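You operate a simulated robot arm through the tools that you are given. There is no shell and no other tool. Be economical: measure what you need, move in short steps, check, and stop when the job is done.

You are at the controls of a simulated robot arm. One attempt, no reset.

JOB
Retime the clamped motor to turn Left; prove it at the gauge box.
Fine: cover off, ring's stripe to the housing's line for that way, cover back on; the clamp stays locked, the pieces beside the mat stay.

Only the result counts: the job must be done as asked and must still hold three seconds after the hand-in. Knocking over, shifting, dropping, spilling or breaking anything else fails it. Lids that push on must go on centred and level and be pressed home; caps that screw on are set level and turned clockwise until they are tight.

ROBOT AND FRAMES
A 7-joint arm with a two-finger parallel gripper, fixed in place. Base frame: the origin is at the foot of the arm, x ahead of it, y to its left, z up; the work surface is at about z = 0.8. Readings come in m, degrees, newtons and seconds.
With the tool pointing down near the work surface it reaches from about 0.24 to 0.68 m from the base axis. Its first joint turns from -66.0 to 66.0 degrees. Payload 2.4 kg.
The tool frame sits at the grasp point between the pads (the TCP): z along the fingers, y along the line on which they close. The tips reach 0.03 m beyond it. The gripper opens to 0.094 m. The fingers are 0.028 m wide and 0.01 m thick; the gripper's body (0.05 by 0.096 m) begins 0.055 m behind the TCP.
Orientation is that of the tool frame in the base frame, as [roll, pitch, yaw] about the fixed x, y, z axes, in that order (R = Rz(yaw) Ry(pitch) Rx(roll)). With the fingers straight down and closing along the base's y, the tool's x points along the base's -x, its y along +y and its z along -z.

CONTROLS
- The arm moves only by the tool apply_moves. Its argument "motion" is a list of rows, each an object of numbers (a shift or turn left out is 0, a gripper value left out holds the last): "tx", "ty", "tz": the shift along the base's x, y, z in units of 25 mm (1.0 is 25 mm); "rx", "ry", "rz": the turn, a rotation vector about the base's x, y, z in units of 6 degrees (1.0 is 6 degrees); "hand": the opening in per cent of the stroke, from 0 (shut) to 100 (fully open). In form: [{"tx": .., "ty": .., "tz": .., "rx": .., "ry": .., "rz": .., "hand": ..}, ...]. A call has 1 to 8 rows; each row shifts and turns the commanded pose from where the row before left it. A call with a number of a shift or a turn outside -1 to 1 is refused whole. A row lasts 0.2 s, in which the tool goes at most 0.05 m and 8.6 degrees; a call with a longer step from one row to the next is refused whole, and so is a gripper value outside its range. A pose out of reach is approached as far as the arm can. The call stops where the force on the tool passes 40 N (or 10 N more than at its start, if that is more) or the arm is blocked; 0.2 s more then pass. Each finger travels about 0.153 m/s and halts on what it meets, pressing with about 32 N; the grip force reading is that of the motor and also rises with nothing between the fingers. The clock runs only during rows and for 0.2 s after the last one: add rows that do not move to give the fingers time. The reply holds the time, the measured pose of the TCP, the force on the tool along the base axes, the opening and the grip force, in the units named above and with some noise, and new pictures: "views" is both (left out), scene, wrist or none.
- Cameras (640 x 400 px; columns grow to the right, rows downward): "scene" is fixed at [0.0594, 0.5002, 1.4385]; the picture's right is [-0.44, -0.90, 0.00], its down [-0.55, 0.27, -0.79] and it looks along [0.71, -0.34, -0.61] (base axes); focal length 271 px, centre (320, 200). "wrist" rides on the gripper at [0.076, 0.014, -0.103] in the tool frame; the picture's right is [-0.18, 0.98, 0.00], its down [-0.75, -0.14, -0.64] and it looks along [-0.63, -0.12, 0.77] (tool axes); focal length 243 px, centre (320, 200). There is no depth. A picture from a camera that has moved, and an enlarged one, comes with that camera's place and axes in the base frame and with its lens.
- close_up(camera, box): a new picture of the part [left, top, right, bottom] of that camera's present view, enlarged. The clock stands still meanwhile.
- job_done(): hands the job in; it is judged then, once.

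Go step by step. Nothing tells you positions but the pictures and the camera data: compare them with the known pose of the tool, close in by small moves and look again before you grip or let go. The budget is 120 turns and 200 pictures, counting those below and the enlarged ones. Unless the task says otherwise, let go and move clear before handing in, and close with one line.

The tools are called after "Emit:" by a JSON object that holds its "fn" and its "kwargs". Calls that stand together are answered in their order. apply_moves: Moves the arm, as the interface text tells. Its arguments: {"type":"object","properties":{"motion":{"type":"array","items":{"type":"object","properties":{"tx":{"type":"number"},"ty":{"type":"number"},"tz":{"type":"number"},"rx":{"type":"number"},"ry":{"type":"number"},"rz":{"type":"number"},"hand":{"type":"number"}}}},"views":{"type":"string","enum":["both","scene","wrist","none"]}},"required":["motion"]} The other tools are called the same way: close_up (camera, box) takes an enlarged picture of a part of a camera's view; job_done () hands the job in.

At the start:

```text
clock: 0.0
eef_pos: [0.3566, 0.2226, 1.184]
ee_rot: [-180.0, 0.0, 180.0]
contact_force: [-0.1, 0.6, 0.3]
opening: 0.094
gripper_force: 0.0
```

scene: 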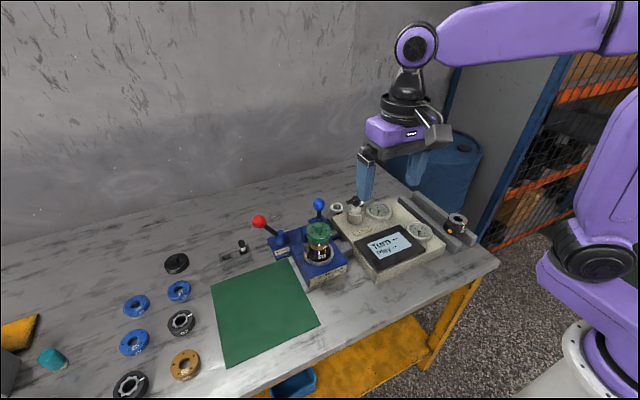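
wrist: 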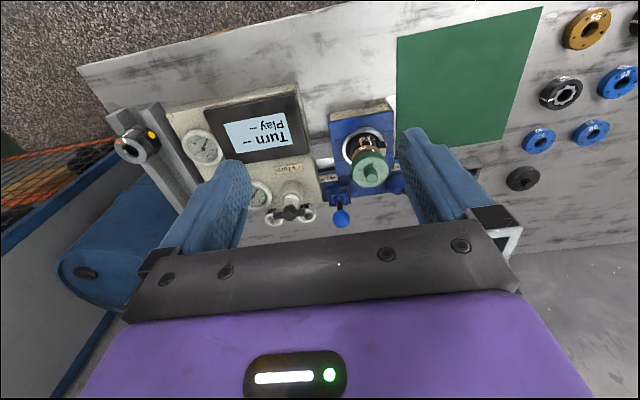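

I see a blue clamp holding a motor with a green cover, a gauge box beside it, loose rings and a mat. I'll look closer first.

Emit:
{"fn": "close_up", "kwargs": {"camera": "scene", "box": [240, 180, 360, 290]}}

Emit:
{"fn": "close_up", "kwargs": {"camera": "scene", "box": [320, 185, 490, 285]}}

Emit:
{"fn": "close_up", "kwargs": {"camera": "wrist", "box": [310, 90, 430, 240]}}

Emit:
{"fn": "close_up", "kwargs": {"camera": "wrist", "box": [100, 80, 340, 240]}}

Emit:
{"fn": "close_up", "kwargs": {"camera": "scene", "box": [0, 230, 240, 400]}}

```text
3.64 times, centred on (300, 235) of scene
camera zoom: at [0.0594, 0.5002, 1.4385], right [-0.44, -0.9, 0.0], down [-0.55, 0.27, -0.79], along [0.71, -0.34, -0.61], focal length 987 px, centre (393, 73)
```

zoom: 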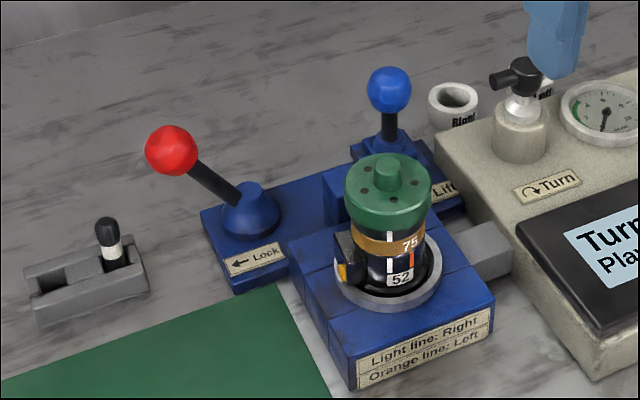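

```text
3.76 times, centred on (405, 235) of scene
camera zoom: at [0.0594, 0.5002, 1.4385], right [-0.44, -0.9, 0.0], down [-0.55, 0.27, -0.79], along [0.71, -0.34, -0.61], focal length 1021 px, centre (0, 68)
```

zoom: 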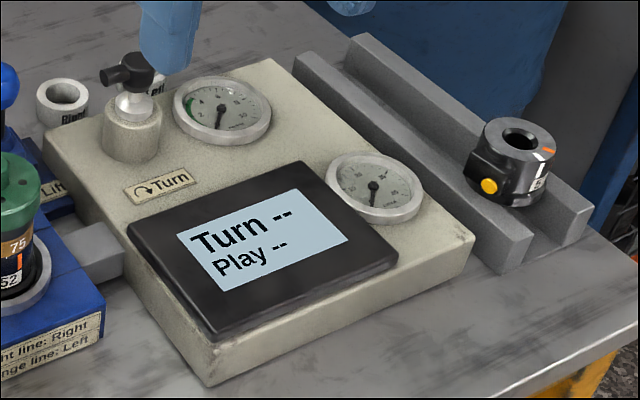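

```text
2.67 times, centred on (370, 165) of wrist
camera zoom: at [0.2801, 0.2382, 1.2878], right [0.18, 0.98, 0.0], down [0.75, -0.14, 0.64], along [0.63, -0.12, -0.77], focal length 647 px, centre (187, 293)
```

zoom: 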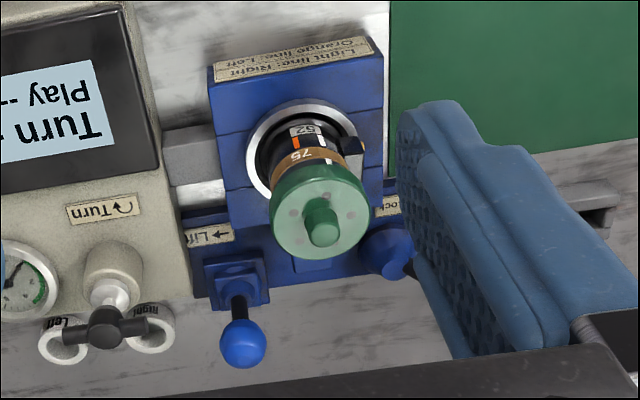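

```text
2.50 times, centred on (220, 160) of wrist
camera zoom: at [0.2801, 0.2382, 1.2878], right [0.18, 0.98, 0.0], down [0.75, -0.14, 0.64], along [0.63, -0.12, -0.77], focal length 606 px, centre (570, 300)
```

zoom: 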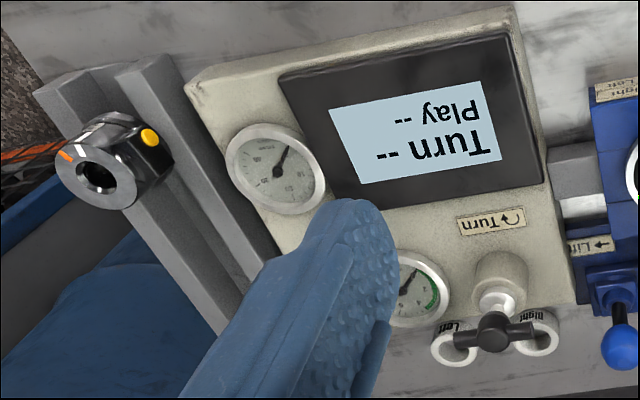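

```text
2.35 times, centred on (120, 315) of scene
camera zoom: at [0.0594, 0.5002, 1.4385], right [-0.44, -0.9, 0.0], down [-0.55, 0.27, -0.79], along [0.71, -0.34, -0.61], focal length 638 px, centre (791, -71)
```

zoom: 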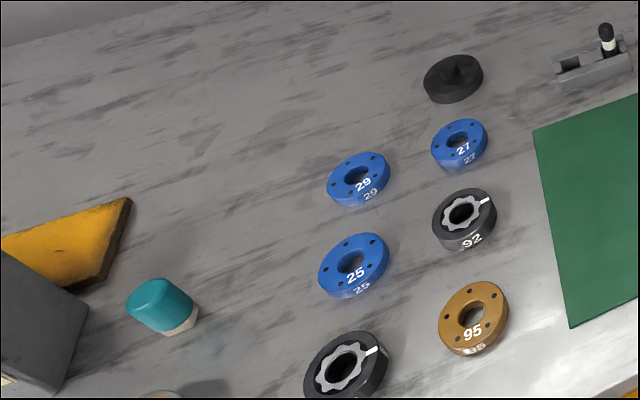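

Emit:
{"fn": "apply_moves", "kwargs": {"motion": [{"tx": 1, "ty": 0.32, "tz": -0.5}, {"tx": 1, "ty": 0.32, "tz": -0.5}, {"tx": 1, "ty": 0.32, "tz": -0.5}, {"tx": 1, "ty": 0.32, "tz": -0.5}, {"tx": 1, "ty": 0.32, "tz": -0.5}, {"tx": 1, "ty": 0.32, "tz": -0.5}, {"tx": 1, "ty": 0.32, "tz": -0.2}]}}

```text
clock: 1.6
eef_pos: [0.5298, 0.2818, 1.106]
ee_rot: [180.0, 0.0, 180.0]
contact_force: [0.3, 0.3, -1.1]
opening: 0.094
gripper_force: 0.0
camera wrist: at [0.4548, 0.2959, 1.2079], right [0.18, 0.98, 0.0], down [0.75, -0.14, 0.64], along [0.63, -0.12, -0.77], focal length 243 px, centre (320, 200)
```

scene: 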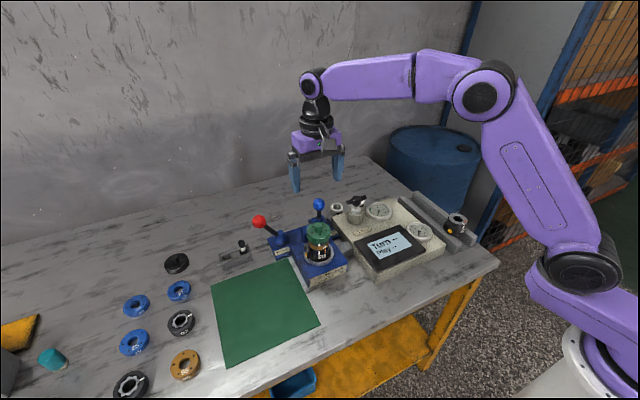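
wrist: 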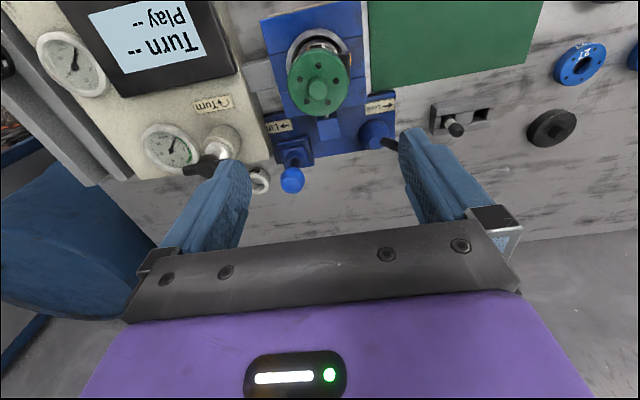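

Emit:
{"fn": "close_up", "kwargs": {"camera": "wrist", "box": [250, 0, 410, 200]}}

Emit:
{"fn": "close_up", "kwargs": {"camera": "scene", "box": [320, 185, 400, 235]}}

Emit:
{"fn": "close_up", "kwargs": {"camera": "scene", "box": [295, 215, 345, 270]}}

```text
2.00 times, centred on (330, 100) of wrist
camera zoom: at [0.4548, 0.2959, 1.2079], right [0.18, 0.98, 0.0], down [0.75, -0.14, 0.64], along [0.63, -0.12, -0.77], focal length 485 px, centre (300, 400)
```

zoom: 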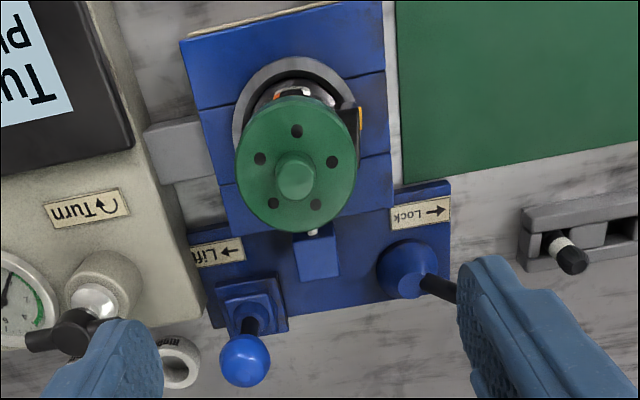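

```text
8.00 times, centred on (360, 210) of scene
camera zoom: at [0.0594, 0.5002, 1.4385], right [-0.44, -0.9, 0.0], down [-0.55, 0.27, -0.79], along [0.71, -0.34, -0.61], focal length 2170 px, centre (0, 120)
```

zoom: 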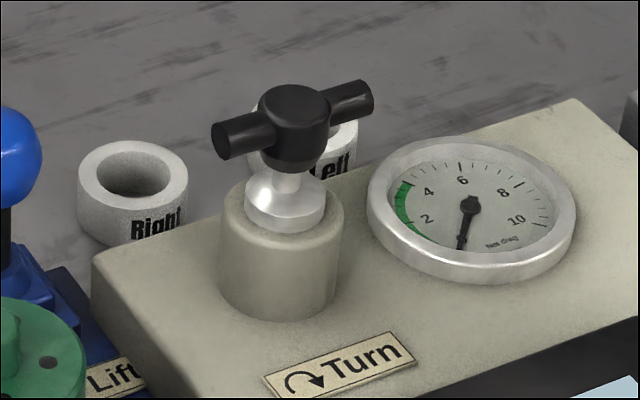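

```text
7.27 times, centred on (320, 242) of scene
camera zoom: at [0.0594, 0.5002, 1.4385], right [-0.44, -0.9, 0.0], down [-0.55, 0.27, -0.79], along [0.71, -0.34, -0.61], focal length 1973 px, centre (320, -109)
```

zoom: 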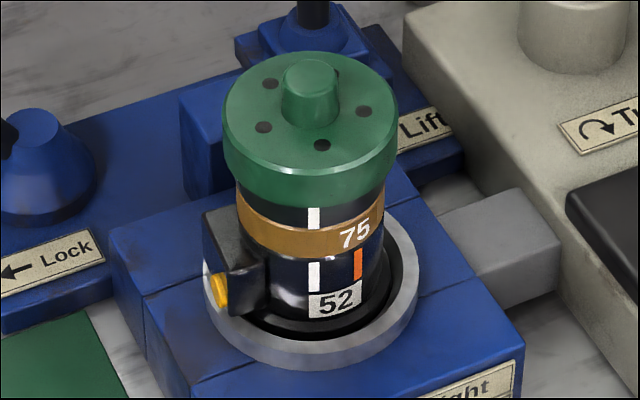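

Emit:
{"fn": "close_up", "kwargs": {"camera": "scene", "box": [210, 205, 310, 268]}}

Emit:
{"fn": "close_up", "kwargs": {"camera": "scene", "box": [430, 200, 490, 250]}}

Emit:
{"fn": "close_up", "kwargs": {"camera": "wrist", "box": [130, 90, 310, 200]}}

```text
6.35 times, centred on (260, 236) of scene
camera zoom: at [0.0594, 0.5002, 1.4385], right [-0.44, -0.9, 0.0], down [-0.55, 0.27, -0.79], along [0.71, -0.34, -0.61], focal length 1723 px, centre (701, -32)
```

zoom: 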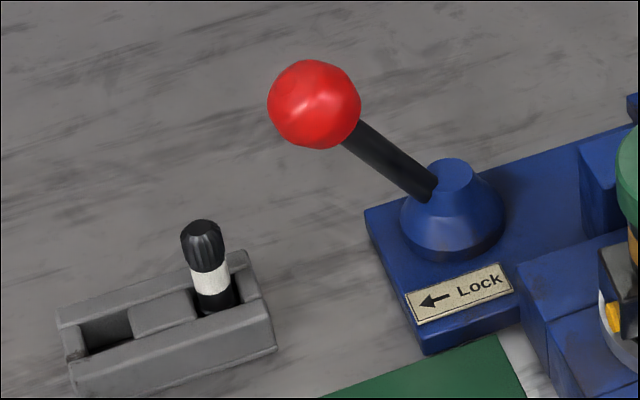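

```text
8.00 times, centred on (460, 225) of scene
camera zoom: at [0.0594, 0.5002, 1.4385], right [-0.44, -0.9, 0.0], down [-0.55, 0.27, -0.79], along [0.71, -0.34, -0.61], focal length 2170 px, centre (-800, 0)
```

zoom: 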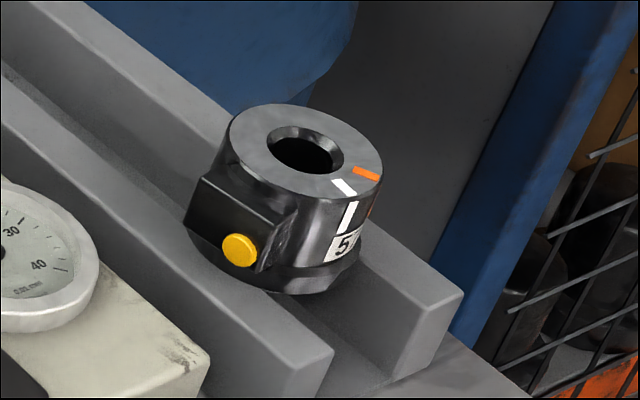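

```text
3.56 times, centred on (220, 145) of wrist
camera zoom: at [0.4548, 0.2959, 1.2079], right [0.18, 0.98, 0.0], down [0.75, -0.14, 0.64], along [0.63, -0.12, -0.77], focal length 863 px, centre (676, 396)
```

zoom: 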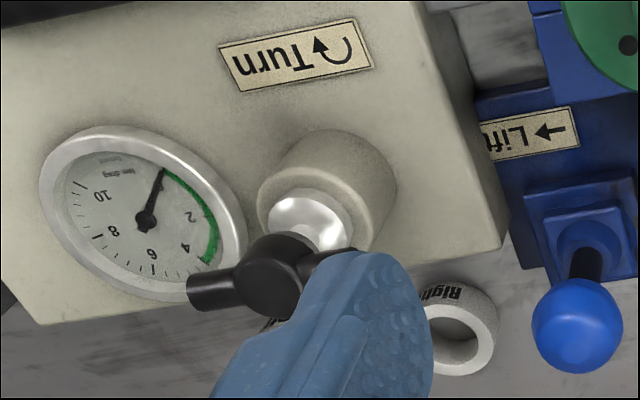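

Emit:
{"fn": "apply_moves", "kwargs": {"motion": [{"tz": -1}, {"tz": -1}, {"tz": -1}, {"tz": -1}]}}

```text
clock: 2.6
eef_pos: [0.5318, 0.2803, 1.0051]
ee_rot: [179.9, 0.0, 179.9]
contact_force: [-0.2, -0.5, -1.2]
opening: 0.094
gripper_force: 0.1
camera wrist: at [0.4557, 0.2949, 1.1078], right [0.18, 0.98, 0.0], down [0.75, -0.14, 0.64], along [0.63, -0.12, -0.77], focal length 243 px, centre (320, 200)
```

scene: 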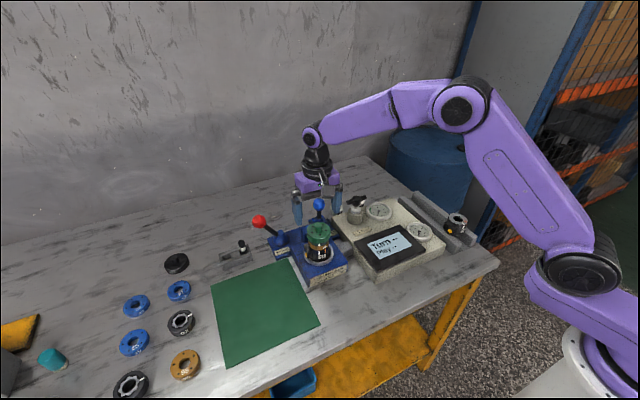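
wrist: 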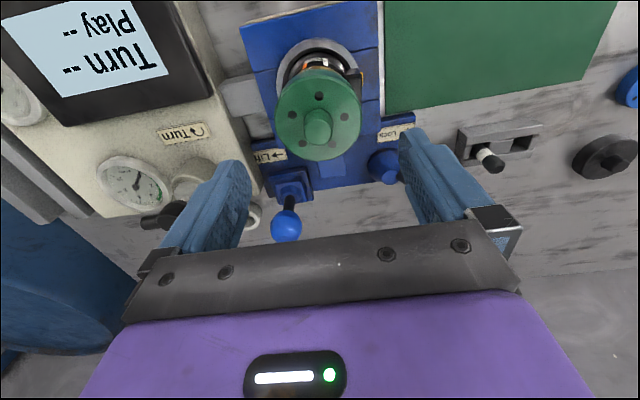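

Emit:
{"fn": "apply_moves", "kwargs": {"motion": [{"tz": -1, "tx": -0.12}, {"tz": -0.8}, {}], "views": "wrist"}}

Emit:
{"fn": "close_up", "kwargs": {"camera": "scene", "box": [280, 180, 360, 260]}}

```text
clock: 3.4
eef_pos: [0.5267, 0.2775, 0.9608]
ee_rot: [180.0, 0.0, -179.9]
contact_force: [-0.7, -0.6, 0.0]
opening: 0.094
gripper_force: 0.1
camera wrist: at [0.4511, 0.2931, 1.0632], right [0.18, 0.98, 0.0], down [0.75, -0.14, 0.64], along [0.63, -0.12, -0.77], focal length 243 px, centre (320, 200)
```

wrist: 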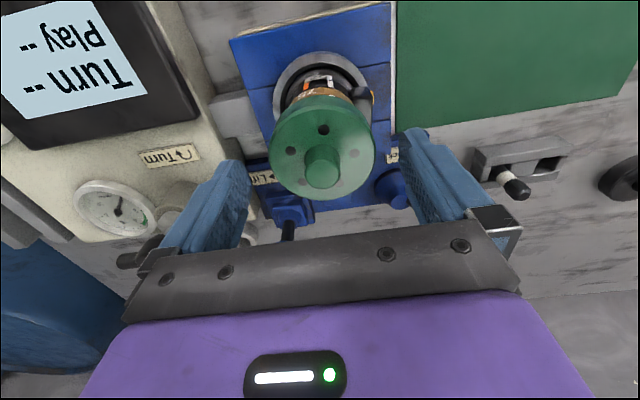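

```text
5.00 times, centred on (320, 220) of scene
camera zoom: at [0.0594, 0.5002, 1.4385], right [-0.44, -0.9, 0.0], down [-0.55, 0.27, -0.79], along [0.71, -0.34, -0.61], focal length 1357 px, centre (320, 100)
```

zoom: 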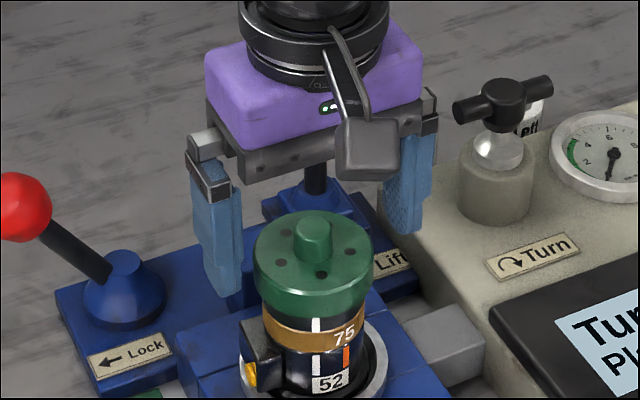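

Emit:
{"fn": "apply_moves", "kwargs": {"motion": [{"ty": 0.12, "tz": -0.5}, {"tz": -0.5}, {}], "views": "wrist"}}

Emit:
{"fn": "close_up", "kwargs": {"camera": "scene", "box": [280, 180, 360, 260]}}

```text
clock: 4.2
eef_pos: [0.5277, 0.2818, 0.9367]
ee_rot: [179.9, -0.1, -180.0]
contact_force: [-0.5, 0.0, 0.0]
opening: 0.0941
gripper_force: 0.1
camera wrist: at [0.4513, 0.2965, 1.0388], right [0.18, 0.98, 0.0], down [0.75, -0.14, 0.64], along [0.63, -0.12, -0.77], focal length 243 px, centre (320, 200)
```

wrist: 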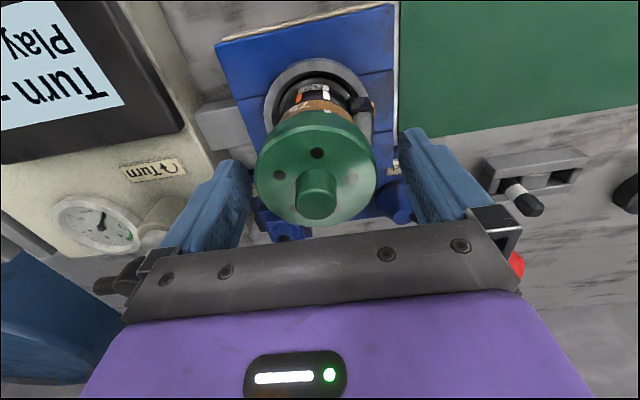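

```text
5.00 times, centred on (320, 220) of scene
camera zoom: at [0.0594, 0.5002, 1.4385], right [-0.44, -0.9, 0.0], down [-0.55, 0.27, -0.79], along [0.71, -0.34, -0.61], focal length 1357 px, centre (320, 100)
```

zoom: 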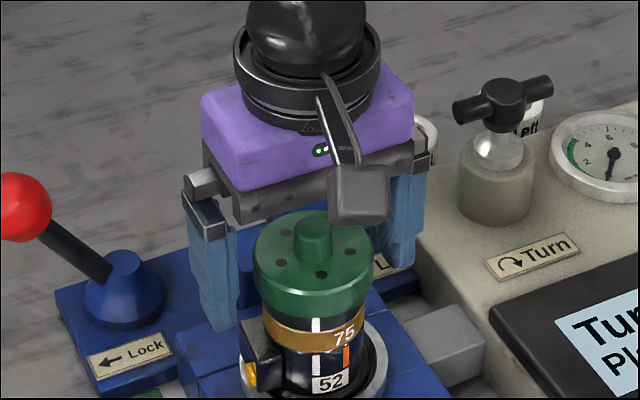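

Emit:
{"fn": "apply_moves", "kwargs": {"motion": [{"ty": -0.06, "tz": 0.48}, {"hand": 70}, {"hand": 60}, {"hand": 60}, {"hand": 60}], "views": "wrist"}}

Emit:
{"fn": "close_up", "kwargs": {"camera": "scene", "box": [280, 180, 360, 260]}}

```text
clock: 5.4
eef_pos: [0.5284, 0.2811, 0.9488]
ee_rot: [179.9, 0.0, -180.0]
contact_force: [0.9, 0.4, 1.4]
opening: 0.0638
gripper_force: 32.3
camera wrist: at [0.4518, 0.2957, 1.051], right [0.18, 0.98, 0.0], down [0.75, -0.14, 0.64], along [0.63, -0.12, -0.77], focal length 243 px, centre (320, 200)
```

wrist: 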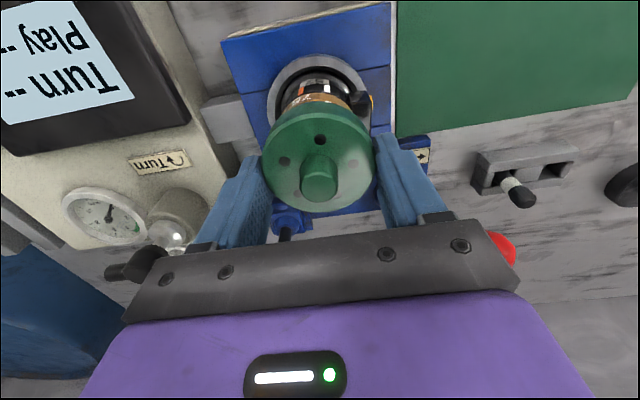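

```text
5.00 times, centred on (320, 220) of scene
camera zoom: at [0.0594, 0.5002, 1.4385], right [-0.44, -0.9, 0.0], down [-0.55, 0.27, -0.79], along [0.71, -0.34, -0.61], focal length 1357 px, centre (320, 100)
```

zoom: 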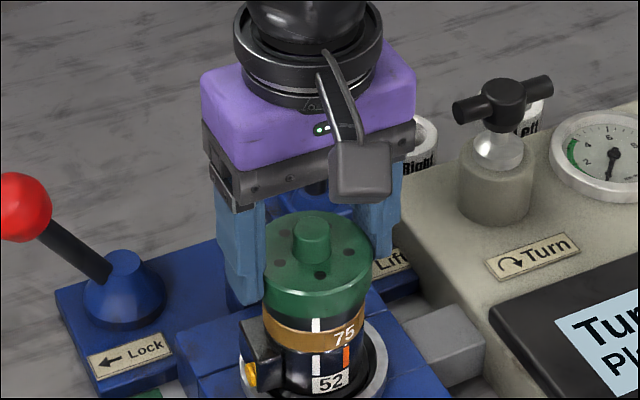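

Emit:
{"fn": "apply_moves", "kwargs": {"motion": [{"tz": 0.2}, {"tz": 0.2}, {"tz": 0.2}], "views": "none"}}

Emit:
{"fn": "close_up", "kwargs": {"camera": "scene", "box": [280, 180, 360, 260]}}

```text
clock: 6.2
eef_pos: [0.5276, 0.2813, 0.9629]
ee_rot: [180.0, -0.1, 180.0]
contact_force: [-0.1, 0.1, -2.8]
opening: 0.0637
gripper_force: 31.9
```

```text
5.00 times, centred on (320, 220) of scene
camera zoom: at [0.0594, 0.5003, 1.4384], right [-0.44, -0.9, 0.0], down [-0.55, 0.27, -0.79], along [0.71, -0.34, -0.61], focal length 1357 px, centre (320, 100)
```

zoom: 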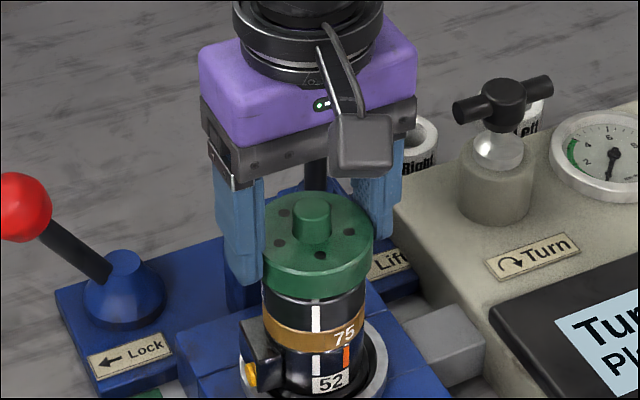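

The cover is a push-on lid and is coming off. I lift it clear.

Emit:
{"fn": "apply_moves", "kwargs": {"motion": [{"tz": 0.5}, {"tz": 1}, {"tz": 1}, {"tz": 1}], "views": "both"}}

Emit:
{"fn": "close_up", "kwargs": {"camera": "scene", "box": [280, 180, 360, 280]}}

```text
clock: 7.2
eef_pos: [0.5286, 0.2819, 1.0503]
ee_rot: [-179.9, 0.0, 180.0]
contact_force: [0.1, -0.1, -3.5]
opening: 0.0639
gripper_force: 32.2
camera wrist: at [0.4519, 0.2962, 1.1527], right [0.18, 0.98, 0.0], down [0.75, -0.14, 0.64], along [0.63, -0.12, -0.77], focal length 243 px, centre (320, 200)
```

scene: 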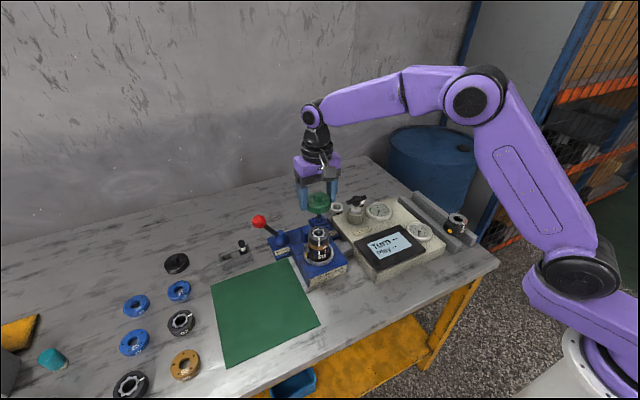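
wrist: 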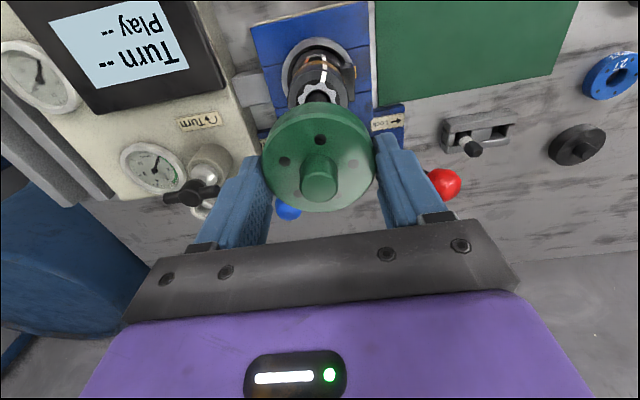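

```text
4.00 times, centred on (320, 230) of scene
camera zoom: at [0.0594, 0.5003, 1.4384], right [-0.44, -0.9, 0.0], down [-0.55, 0.27, -0.79], along [0.71, -0.34, -0.61], focal length 1085 px, centre (320, 80)
```

zoom: 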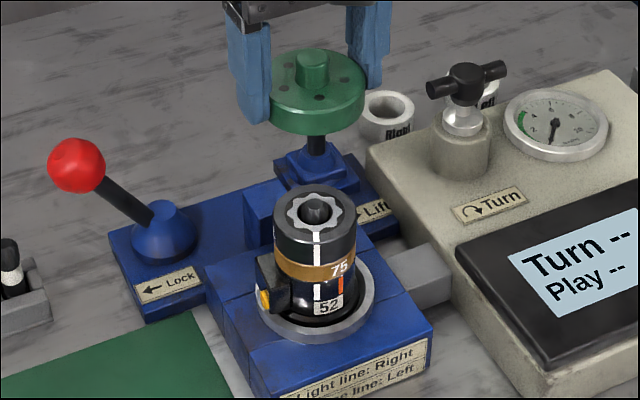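

Emit:
{"fn": "apply_moves", "kwargs": {"motion": [{"tx": -0.45, "ty": 0.9}, {"tx": -0.45, "ty": 0.9}, {"tx": -0.45, "ty": 0.9}, {"tx": -0.45, "ty": 0.9}, {"tx": -0.45, "ty": 0.9}, {"tx": -0.45, "ty": 0.9}, {"tx": -0.45, "ty": 0.9}], "views": "none"}}

Emit:
{"fn": "apply_moves", "kwargs": {"motion": [{"tz": -1}, {"tz": -1}, {"tz": -1}, {"tz": -1}, {"tz": -1}, {"tz": -1}, {"tz": -1}, {}]}}

```text
clock: 8.8
eef_pos: [0.4488, 0.4385, 1.0481]
ee_rot: [179.9, 0.1, -180.0]
contact_force: [0.3, -0.8, -3.4]
opening: 0.0641
gripper_force: 31.8
```

```text
clock: 10.6
eef_pos: [0.4489, 0.44, 0.8751]
ee_rot: [179.9, 0.0, -180.0]
contact_force: [-0.2, 0.6, -2.5]
opening: 0.0641
gripper_force: 32.3
camera wrist: at [0.3732, 0.4547, 0.9776], right [0.18, 0.98, 0.0], down [0.75, -0.14, 0.64], along [0.63, -0.12, -0.77], focal length 243 px, centre (320, 200)
```

scene: 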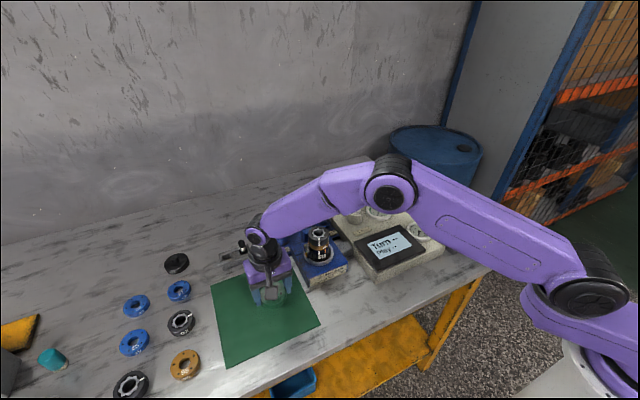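
wrist: 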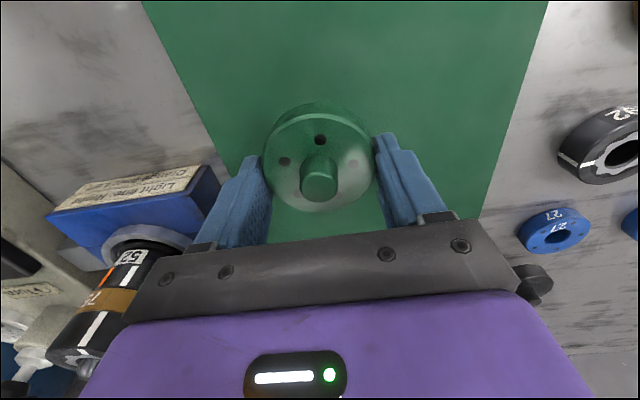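

Emit:
{"fn": "apply_moves", "kwargs": {"motion": [{"tz": -0.5}, {"tz": -0.4}, {"tz": -0.2}, {"tz": -0.2}, {"tz": -0.1}], "views": "none"}}

```text
clock: 11.8
eef_pos: [0.4494, 0.4391, 0.8398]
ee_rot: [180.0, 0.0, 179.9]
contact_force: [-0.1, 0.4, -3.6]
opening: 0.0641
gripper_force: 32.2
```

Emit:
{"fn": "apply_moves", "kwargs": {"motion": [{"tz": -0.08}, {"tz": -0.08}], "views": "none"}}

```text
clock: 12.4
eef_pos: [0.4487, 0.4395, 0.8363]
ee_rot: [180.0, 0.1, 179.9]
contact_force: [-0.2, -0.1, -3.2]
opening: 0.0636
gripper_force: 32.1
```

Emit:
{"fn": "apply_moves", "kwargs": {"motion": [{"tz": -0.08}, {"tz": -0.08}], "views": "wrist"}}

Emit:
{"fn": "close_up", "kwargs": {"camera": "scene", "box": [230, 220, 330, 320]}}

```text
clock: 13.0
eef_pos: [0.4491, 0.4393, 0.8337]
ee_rot: [-180.0, 0.1, -180.0]
contact_force: [-3.1, -2.0, 6.2]
opening: 0.0639
gripper_force: 31.9
camera wrist: at [0.3736, 0.4539, 0.9353], right [0.18, 0.98, 0.0], down [0.75, -0.14, 0.64], along [0.63, -0.12, -0.77], focal length 243 px, centre (320, 200)
```

wrist: 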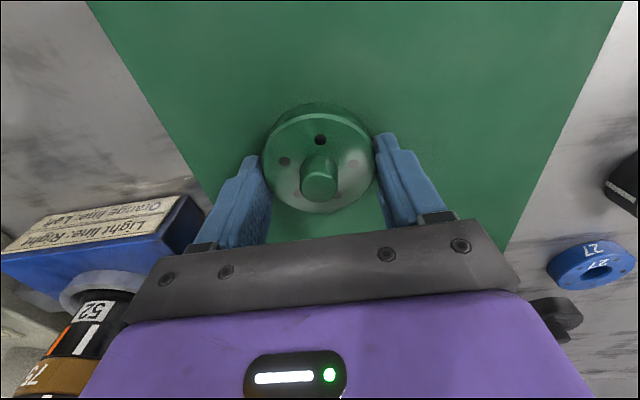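

```text
4.00 times, centred on (280, 270) of scene
camera zoom: at [0.0592, 0.5001, 1.4385], right [-0.44, -0.9, 0.0], down [-0.55, 0.27, -0.79], along [0.71, -0.34, -0.61], focal length 1085 px, centre (480, -80)
```

zoom: 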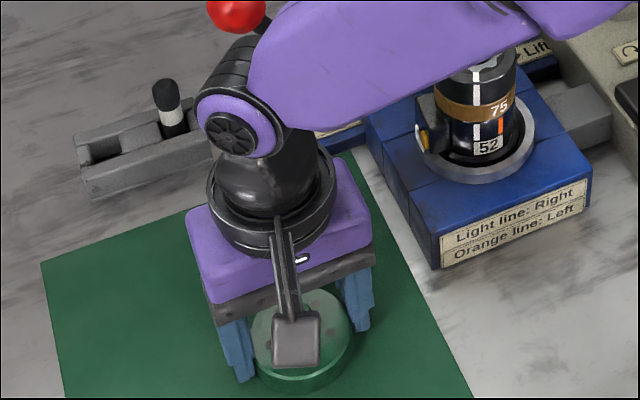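

Emit:
{"fn": "apply_moves", "kwargs": {"motion": [{"hand": 75}, {"hand": 95}, {}, {"tz": 0.5}, {"tz": 1}, {"tz": 1}, {"tz": 1}, {"tz": 1}], "views": "none"}}

Emit:
{"fn": "apply_moves", "kwargs": {"motion": [{"tz": 1}, {"tz": 1}, {"tz": 1}, {"tz": 1}, {"tx": -0.5, "ty": -0.5}], "views": "wrist"}}

Emit:
{"fn": "close_up", "kwargs": {"camera": "scene", "box": [230, 220, 350, 340]}}

```text
clock: 14.8
eef_pos: [0.4487, 0.4368, 0.943]
ee_rot: [-180.0, 0.0, -179.9]
contact_force: [-0.1, -0.8, -0.1]
opening: 0.0894
gripper_force: 0.2
```

```text
clock: 16.0
eef_pos: [0.4371, 0.4253, 1.0445]
ee_rot: [179.9, 0.0, 179.9]
contact_force: [0.4, -0.1, 0.4]
opening: 0.0893
gripper_force: 0.0
camera wrist: at [0.361, 0.4401, 1.1466], right [0.18, 0.98, 0.0], down [0.75, -0.14, 0.64], along [0.63, -0.12, -0.77], focal length 243 px, centre (320, 200)
```

wrist: 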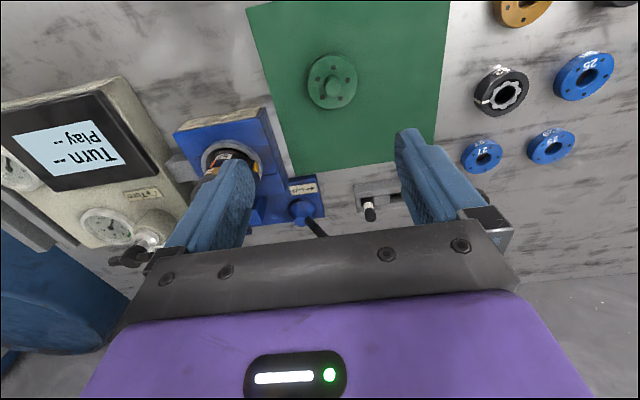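

```text
3.33 times, centred on (290, 280) of scene
camera zoom: at [0.0594, 0.5002, 1.4385], right [-0.44, -0.9, 0.0], down [-0.55, 0.27, -0.79], along [0.71, -0.34, -0.61], focal length 904 px, centre (420, -67)
```

zoom: 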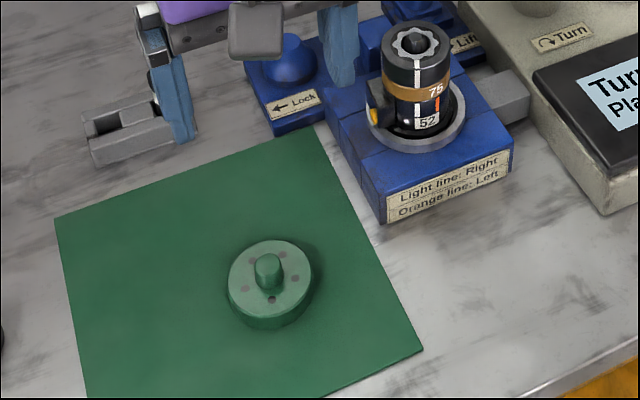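

Emit:
{"fn": "apply_moves", "kwargs": {"motion": [{"ty": -0.96, "tx": 0.35}, {"ty": -0.96, "tx": 0.35}, {"ty": -0.96, "tx": 0.35}, {"ty": -0.96, "tx": 0.35}, {"ty": -0.96, "tx": 0.35}, {"ty": -0.96, "tx": 0.35}, {}], "views": "wrist"}}

Emit:
{"fn": "close_up", "kwargs": {"camera": "wrist", "box": [270, 40, 390, 140]}}

Emit:
{"fn": "close_up", "kwargs": {"camera": "scene", "box": [295, 215, 345, 270]}}

```text
clock: 17.6
eef_pos: [0.4908, 0.2819, 1.0439]
ee_rot: [180.0, 0.0, -180.0]
contact_force: [0.0, 0.3, -0.1]
opening: 0.0892
gripper_force: 0.1
camera wrist: at [0.4148, 0.2967, 1.1461], right [0.18, 0.98, 0.0], down [0.75, -0.14, 0.64], along [0.63, -0.12, -0.77], focal length 243 px, centre (320, 200)
```

wrist: 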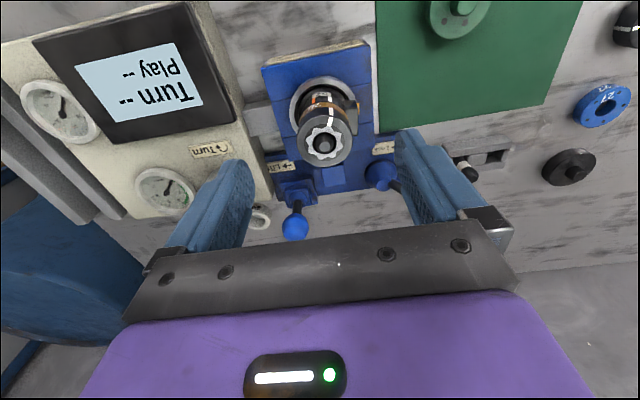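

```text
4.00 times, centred on (330, 90) of wrist
camera zoom: at [0.4148, 0.2967, 1.1461], right [0.18, 0.98, 0.0], down [0.75, -0.14, 0.64], along [0.63, -0.12, -0.77], focal length 970 px, centre (280, 640)
```

zoom: 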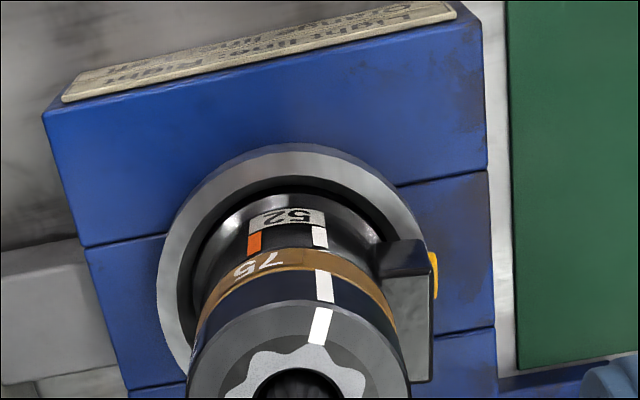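

```text
7.27 times, centred on (320, 242) of scene
camera zoom: at [0.0594, 0.5002, 1.4385], right [-0.44, -0.9, 0.0], down [-0.55, 0.27, -0.79], along [0.71, -0.34, -0.61], focal length 1973 px, centre (320, -109)
```

zoom: 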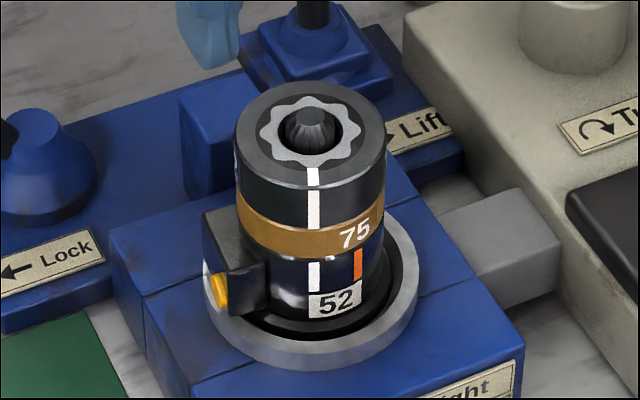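

Emit:
{"fn": "apply_moves", "kwargs": {"motion": [{"tx": 0.75, "hand": 85}, {"tx": 0.75}, {"tz": -1}, {"tz": -1}, {"tz": -0.8}, {"tz": -0.8}, {}], "views": "wrist"}}

Emit:
{"fn": "close_up", "kwargs": {"camera": "scene", "box": [280, 180, 360, 260]}}

Emit:
{"fn": "close_up", "kwargs": {"camera": "wrist", "box": [240, 80, 400, 240]}}

```text
clock: 19.2
eef_pos: [0.5282, 0.282, 0.9538]
ee_rot: [180.0, -0.1, 179.9]
contact_force: [0.1, 0.0, 0.7]
opening: 0.0801
gripper_force: 0.1
camera wrist: at [0.452, 0.2959, 1.0559], right [0.18, 0.98, 0.0], down [0.75, -0.14, 0.64], along [0.63, -0.12, -0.77], focal length 243 px, centre (320, 200)
```

wrist: 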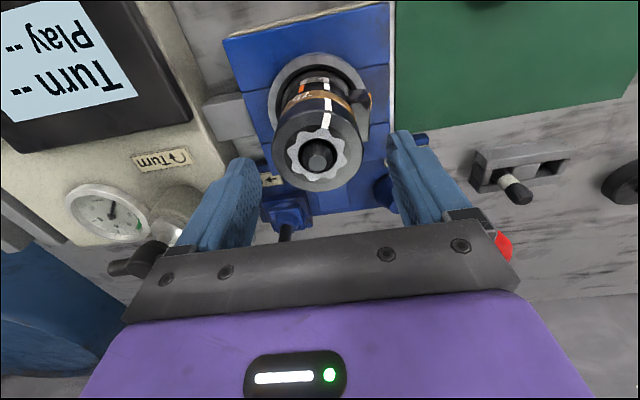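

```text
5.00 times, centred on (320, 220) of scene
camera zoom: at [0.0594, 0.5002, 1.4385], right [-0.44, -0.9, 0.0], down [-0.55, 0.27, -0.79], along [0.71, -0.34, -0.61], focal length 1357 px, centre (320, 100)
```

zoom: 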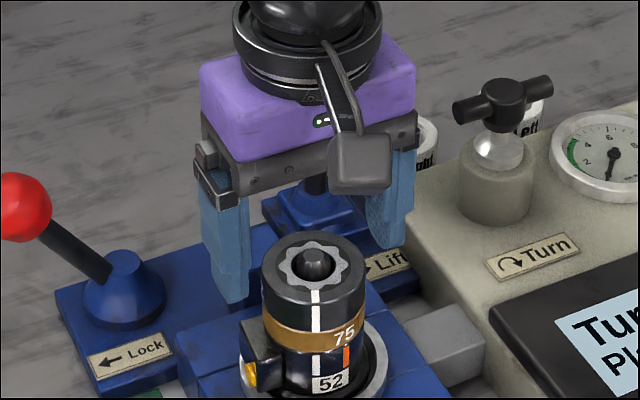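

```text
2.50 times, centred on (320, 160) of wrist
camera zoom: at [0.452, 0.2959, 1.0559], right [0.18, 0.98, 0.0], down [0.75, -0.14, 0.64], along [0.63, -0.12, -0.77], focal length 606 px, centre (320, 300)
```

zoom: 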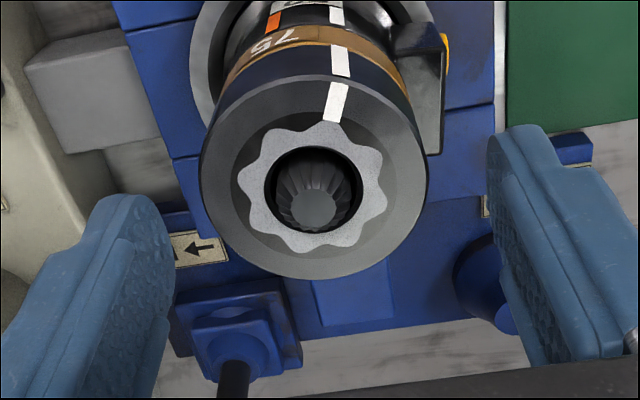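

Emit:
{"fn": "apply_moves", "kwargs": {"motion": [{"tx": -0.06, "ty": -0.05, "tz": -0.44}, {"tz": -0.44}, {"hand": 70}, {"hand": 52}, {"hand": 52}, {"hand": 52}], "views": "wrist"}}

Emit:
{"fn": "close_up", "kwargs": {"camera": "scene", "box": [280, 180, 360, 260]}}

```text
clock: 20.6
eef_pos: [0.5273, 0.2807, 0.9306]
ee_rot: [-179.9, 0.0, 179.9]
contact_force: [0.0, -1.7, 0.3]
opening: 0.0542
gripper_force: 32.1
camera wrist: at [0.45, 0.2953, 1.0333], right [0.18, 0.98, 0.0], down [0.75, -0.14, 0.64], along [0.63, -0.12, -0.77], focal length 243 px, centre (320, 200)
```

wrist: 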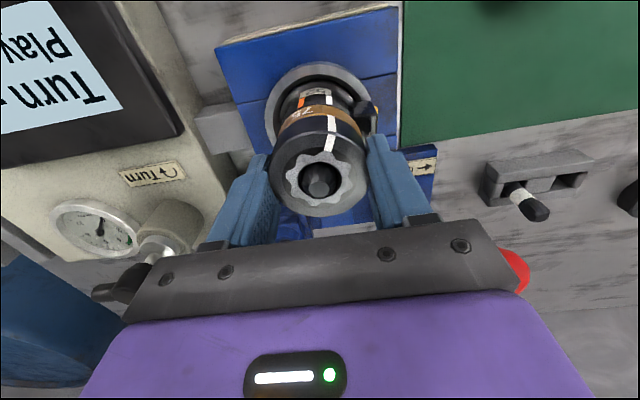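

```text
5.00 times, centred on (320, 220) of scene
camera zoom: at [0.0594, 0.5002, 1.4385], right [-0.44, -0.9, 0.0], down [-0.55, 0.27, -0.79], along [0.71, -0.34, -0.61], focal length 1357 px, centre (320, 100)
```

zoom: 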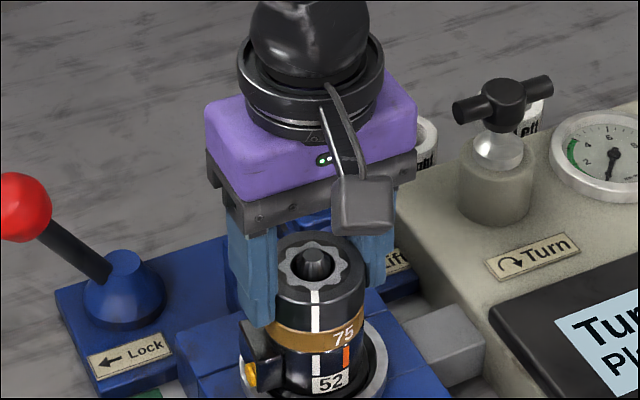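

Emit:
{"fn": "apply_moves", "kwargs": {"motion": [{"hand": 65}, {"tz": 0.2}, {"hand": 52}, {"hand": 52}, {}], "views": "none"}}

Emit:
{"fn": "apply_moves", "kwargs": {"motion": [{"rz": 0.5}, {"rz": 0.5}, {}], "views": "none"}}

Emit:
{"fn": "close_up", "kwargs": {"camera": "scene", "box": [295, 215, 345, 270]}}

```text
clock: 21.8
eef_pos: [0.5257, 0.281, 0.9357]
ee_rot: [179.9, 0.0, 180.0]
contact_force: [0.9, -0.4, 0.1]
opening: 0.0516
gripper_force: 31.9
```

```text
clock: 22.6
eef_pos: [0.5261, 0.2807, 0.9362]
ee_rot: [179.9, 0.0, -174.0]
contact_force: [0.2, 0.0, 1.2]
opening: 0.0518
gripper_force: 32.1
```

```text
7.27 times, centred on (320, 242) of scene
camera zoom: at [0.0594, 0.5003, 1.4384], right [-0.44, -0.9, 0.0], down [-0.55, 0.27, -0.79], along [0.71, -0.34, -0.61], focal length 1973 px, centre (320, -109)
```

zoom: 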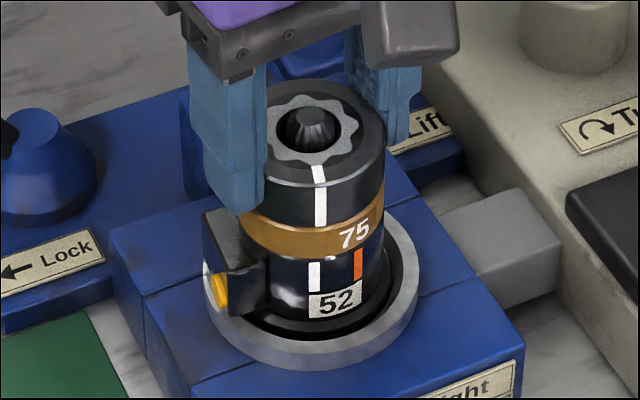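

The ring turns freely; I continue toward the orange line.

Emit:
{"fn": "apply_moves", "kwargs": {"motion": [{"rz": 1}, {"rz": 1}, {"rz": 1}, {"rz": 1}, {"rz": 0.7}, {}], "views": "none"}}

Emit:
{"fn": "close_up", "kwargs": {"camera": "scene", "box": [295, 215, 345, 270]}}

```text
clock: 24.0
eef_pos: [0.5267, 0.2804, 0.9371]
ee_rot: [-180.0, 0.0, -145.6]
contact_force: [0.8, 0.4, -1.0]
opening: 0.0517
gripper_force: 31.9
```

```text
7.27 times, centred on (320, 242) of scene
camera zoom: at [0.0594, 0.5003, 1.4384], right [-0.44, -0.9, 0.0], down [-0.55, 0.27, -0.79], along [0.71, -0.34, -0.61], focal length 1973 px, centre (320, -109)
```

zoom: 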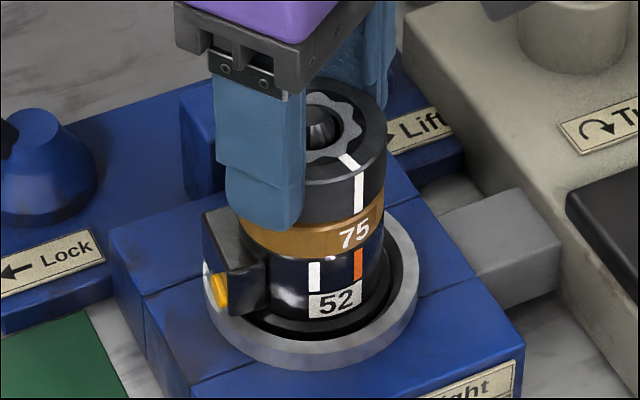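

Emit:
{"fn": "close_up", "kwargs": {"camera": "scene", "box": [312, 228, 338, 260]}}

Emit:
{"fn": "close_up", "kwargs": {"camera": "wrist", "box": [240, 60, 400, 220]}}

```text
12.50 times, centred on (325, 244) of scene
camera zoom: at [0.0594, 0.5003, 1.4384], right [-0.44, -0.9, 0.0], down [-0.55, 0.27, -0.79], along [0.71, -0.34, -0.61], focal length 3392 px, centre (258, -350)
```

zoom: 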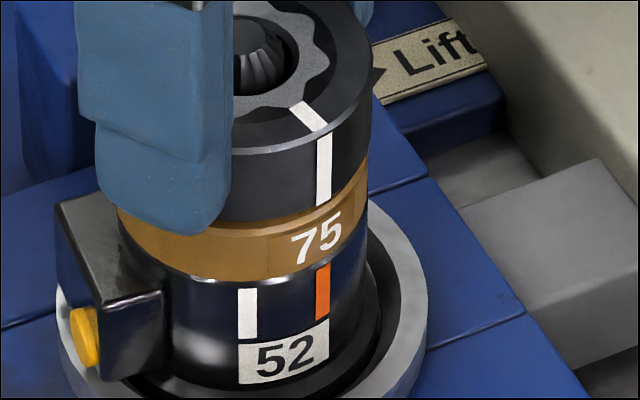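

```text
2.50 times, centred on (320, 140) of wrist
camera zoom: at [0.4556, 0.2495, 1.0401], right [-0.4, 0.92, 0.0], down [0.7, 0.31, 0.64], along [0.59, 0.26, -0.77], focal length 606 px, centre (320, 350)
```

zoom: 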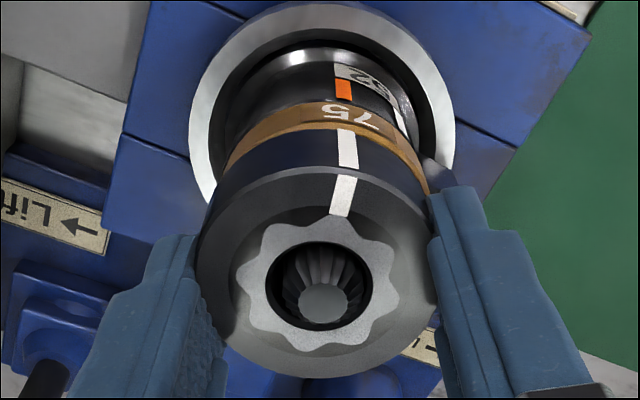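

Emit:
{"fn": "apply_moves", "kwargs": {"motion": [{"hand": 70}, {}, {"tz": 1}, {"tz": 1}, {"tz": 1}, {"tz": 1}], "views": "none"}}

Emit:
{"fn": "close_up", "kwargs": {"camera": "scene", "box": [302, 222, 334, 262]}}

Emit:
{"fn": "close_up", "kwargs": {"camera": "wrist", "box": [260, 20, 380, 140]}}

```text
clock: 25.4
eef_pos: [0.5282, 0.2816, 1.039]
ee_rot: [-179.9, 0.0, -145.8]
contact_force: [1.0, 0.1, 0.5]
opening: 0.0658
gripper_force: 0.0
```

```text
10.00 times, centred on (318, 242) of scene
camera zoom: at [0.0594, 0.5002, 1.4385], right [-0.44, -0.9, 0.0], down [-0.55, 0.27, -0.79], along [0.71, -0.34, -0.61], focal length 2713 px, centre (340, -220)
```

zoom: 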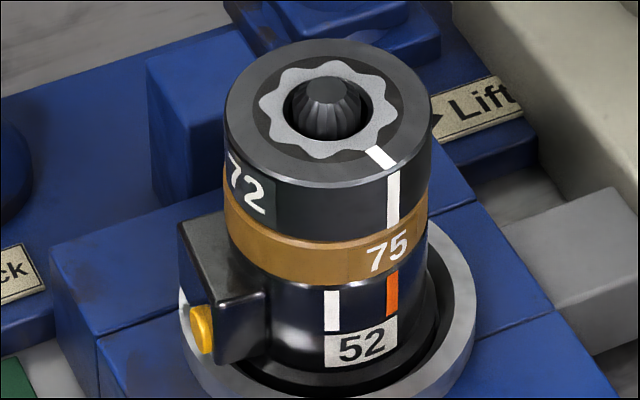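

```text
3.33 times, centred on (320, 80) of wrist
camera zoom: at [0.4576, 0.2508, 1.1414], right [-0.4, 0.92, 0.0], down [0.7, 0.31, 0.64], along [0.59, 0.26, -0.77], focal length 809 px, centre (320, 600)
```

zoom: 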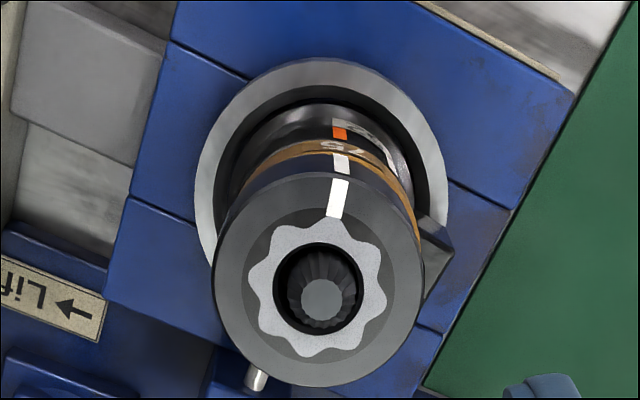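

Emit:
{"fn": "close_up", "kwargs": {"camera": "wrist", "box": [306, 50, 346, 90]}}

```text
10.00 times, centred on (326, 70) of wrist
camera zoom: at [0.4576, 0.2508, 1.1414], right [-0.4, 0.92, 0.0], down [0.7, 0.31, 0.64], along [0.59, 0.26, -0.77], focal length 2426 px, centre (260, 1500)
```

zoom: 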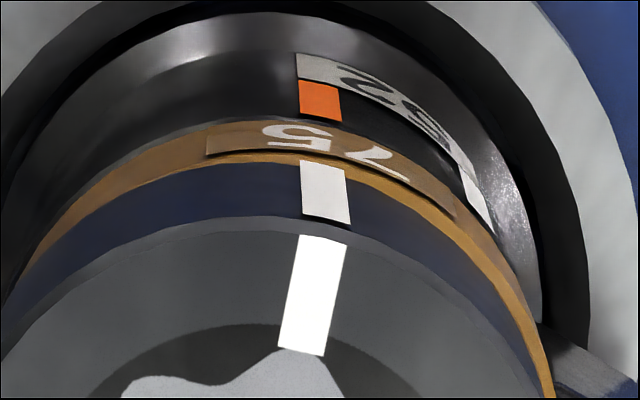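

The stripe matches the orange line within about half a degree. Next I fetch the cover.

Emit:
{"fn": "apply_moves", "kwargs": {"motion": [{"tx": -0.45, "ty": 0.9, "rz": -0.82, "hand": 90}, {"tx": -0.45, "ty": 0.9, "rz": -0.82}, {"tx": -0.45, "ty": 0.9, "rz": -0.82}, {"tx": -0.45, "ty": 0.9, "rz": -0.82}, {"tx": -0.45, "ty": 0.9, "rz": -0.82}, {"tx": -0.45, "ty": 0.9, "rz": -0.8}, {"tx": -0.45, "ty": 0.9, "rz": -0.8}, {}], "views": "wrist"}}

```text
clock: 27.2
eef_pos: [0.4477, 0.4369, 1.0382]
ee_rot: [179.9, 0.1, 179.9]
contact_force: [0.4, 0.6, -0.3]
opening: 0.0846
gripper_force: 0.1
camera wrist: at [0.3715, 0.4531, 1.1407], right [0.19, 0.98, 0.0], down [0.75, -0.14, 0.64], along [0.63, -0.12, -0.77], focal length 243 px, centre (320, 200)
```

wrist: 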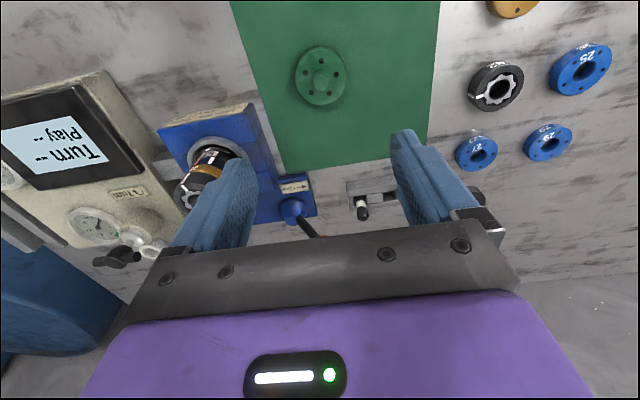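

Emit:
{"fn": "apply_moves", "kwargs": {"motion": [{"tz": -1, "tx": 0.05, "ty": 0.09}, {"tz": -1}, {"tz": -1}, {"tz": -1}, {"tz": -1}, {"tz": -1}, {"tz": -0.8}, {}], "views": "wrist"}}

```text
clock: 29.0
eef_pos: [0.4505, 0.4402, 0.8676]
ee_rot: [179.9, 0.0, -179.9]
contact_force: [-0.8, -0.5, 0.8]
opening: 0.0847
gripper_force: 0.0
camera wrist: at [0.3744, 0.4554, 0.9702], right [0.18, 0.98, 0.0], down [0.75, -0.14, 0.64], along [0.63, -0.12, -0.77], focal length 243 px, centre (320, 200)
```

wrist: 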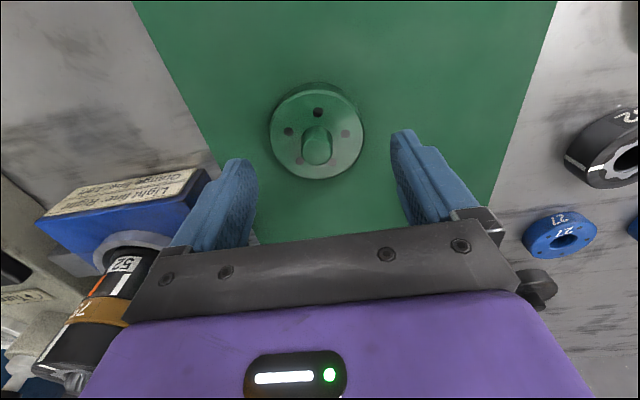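

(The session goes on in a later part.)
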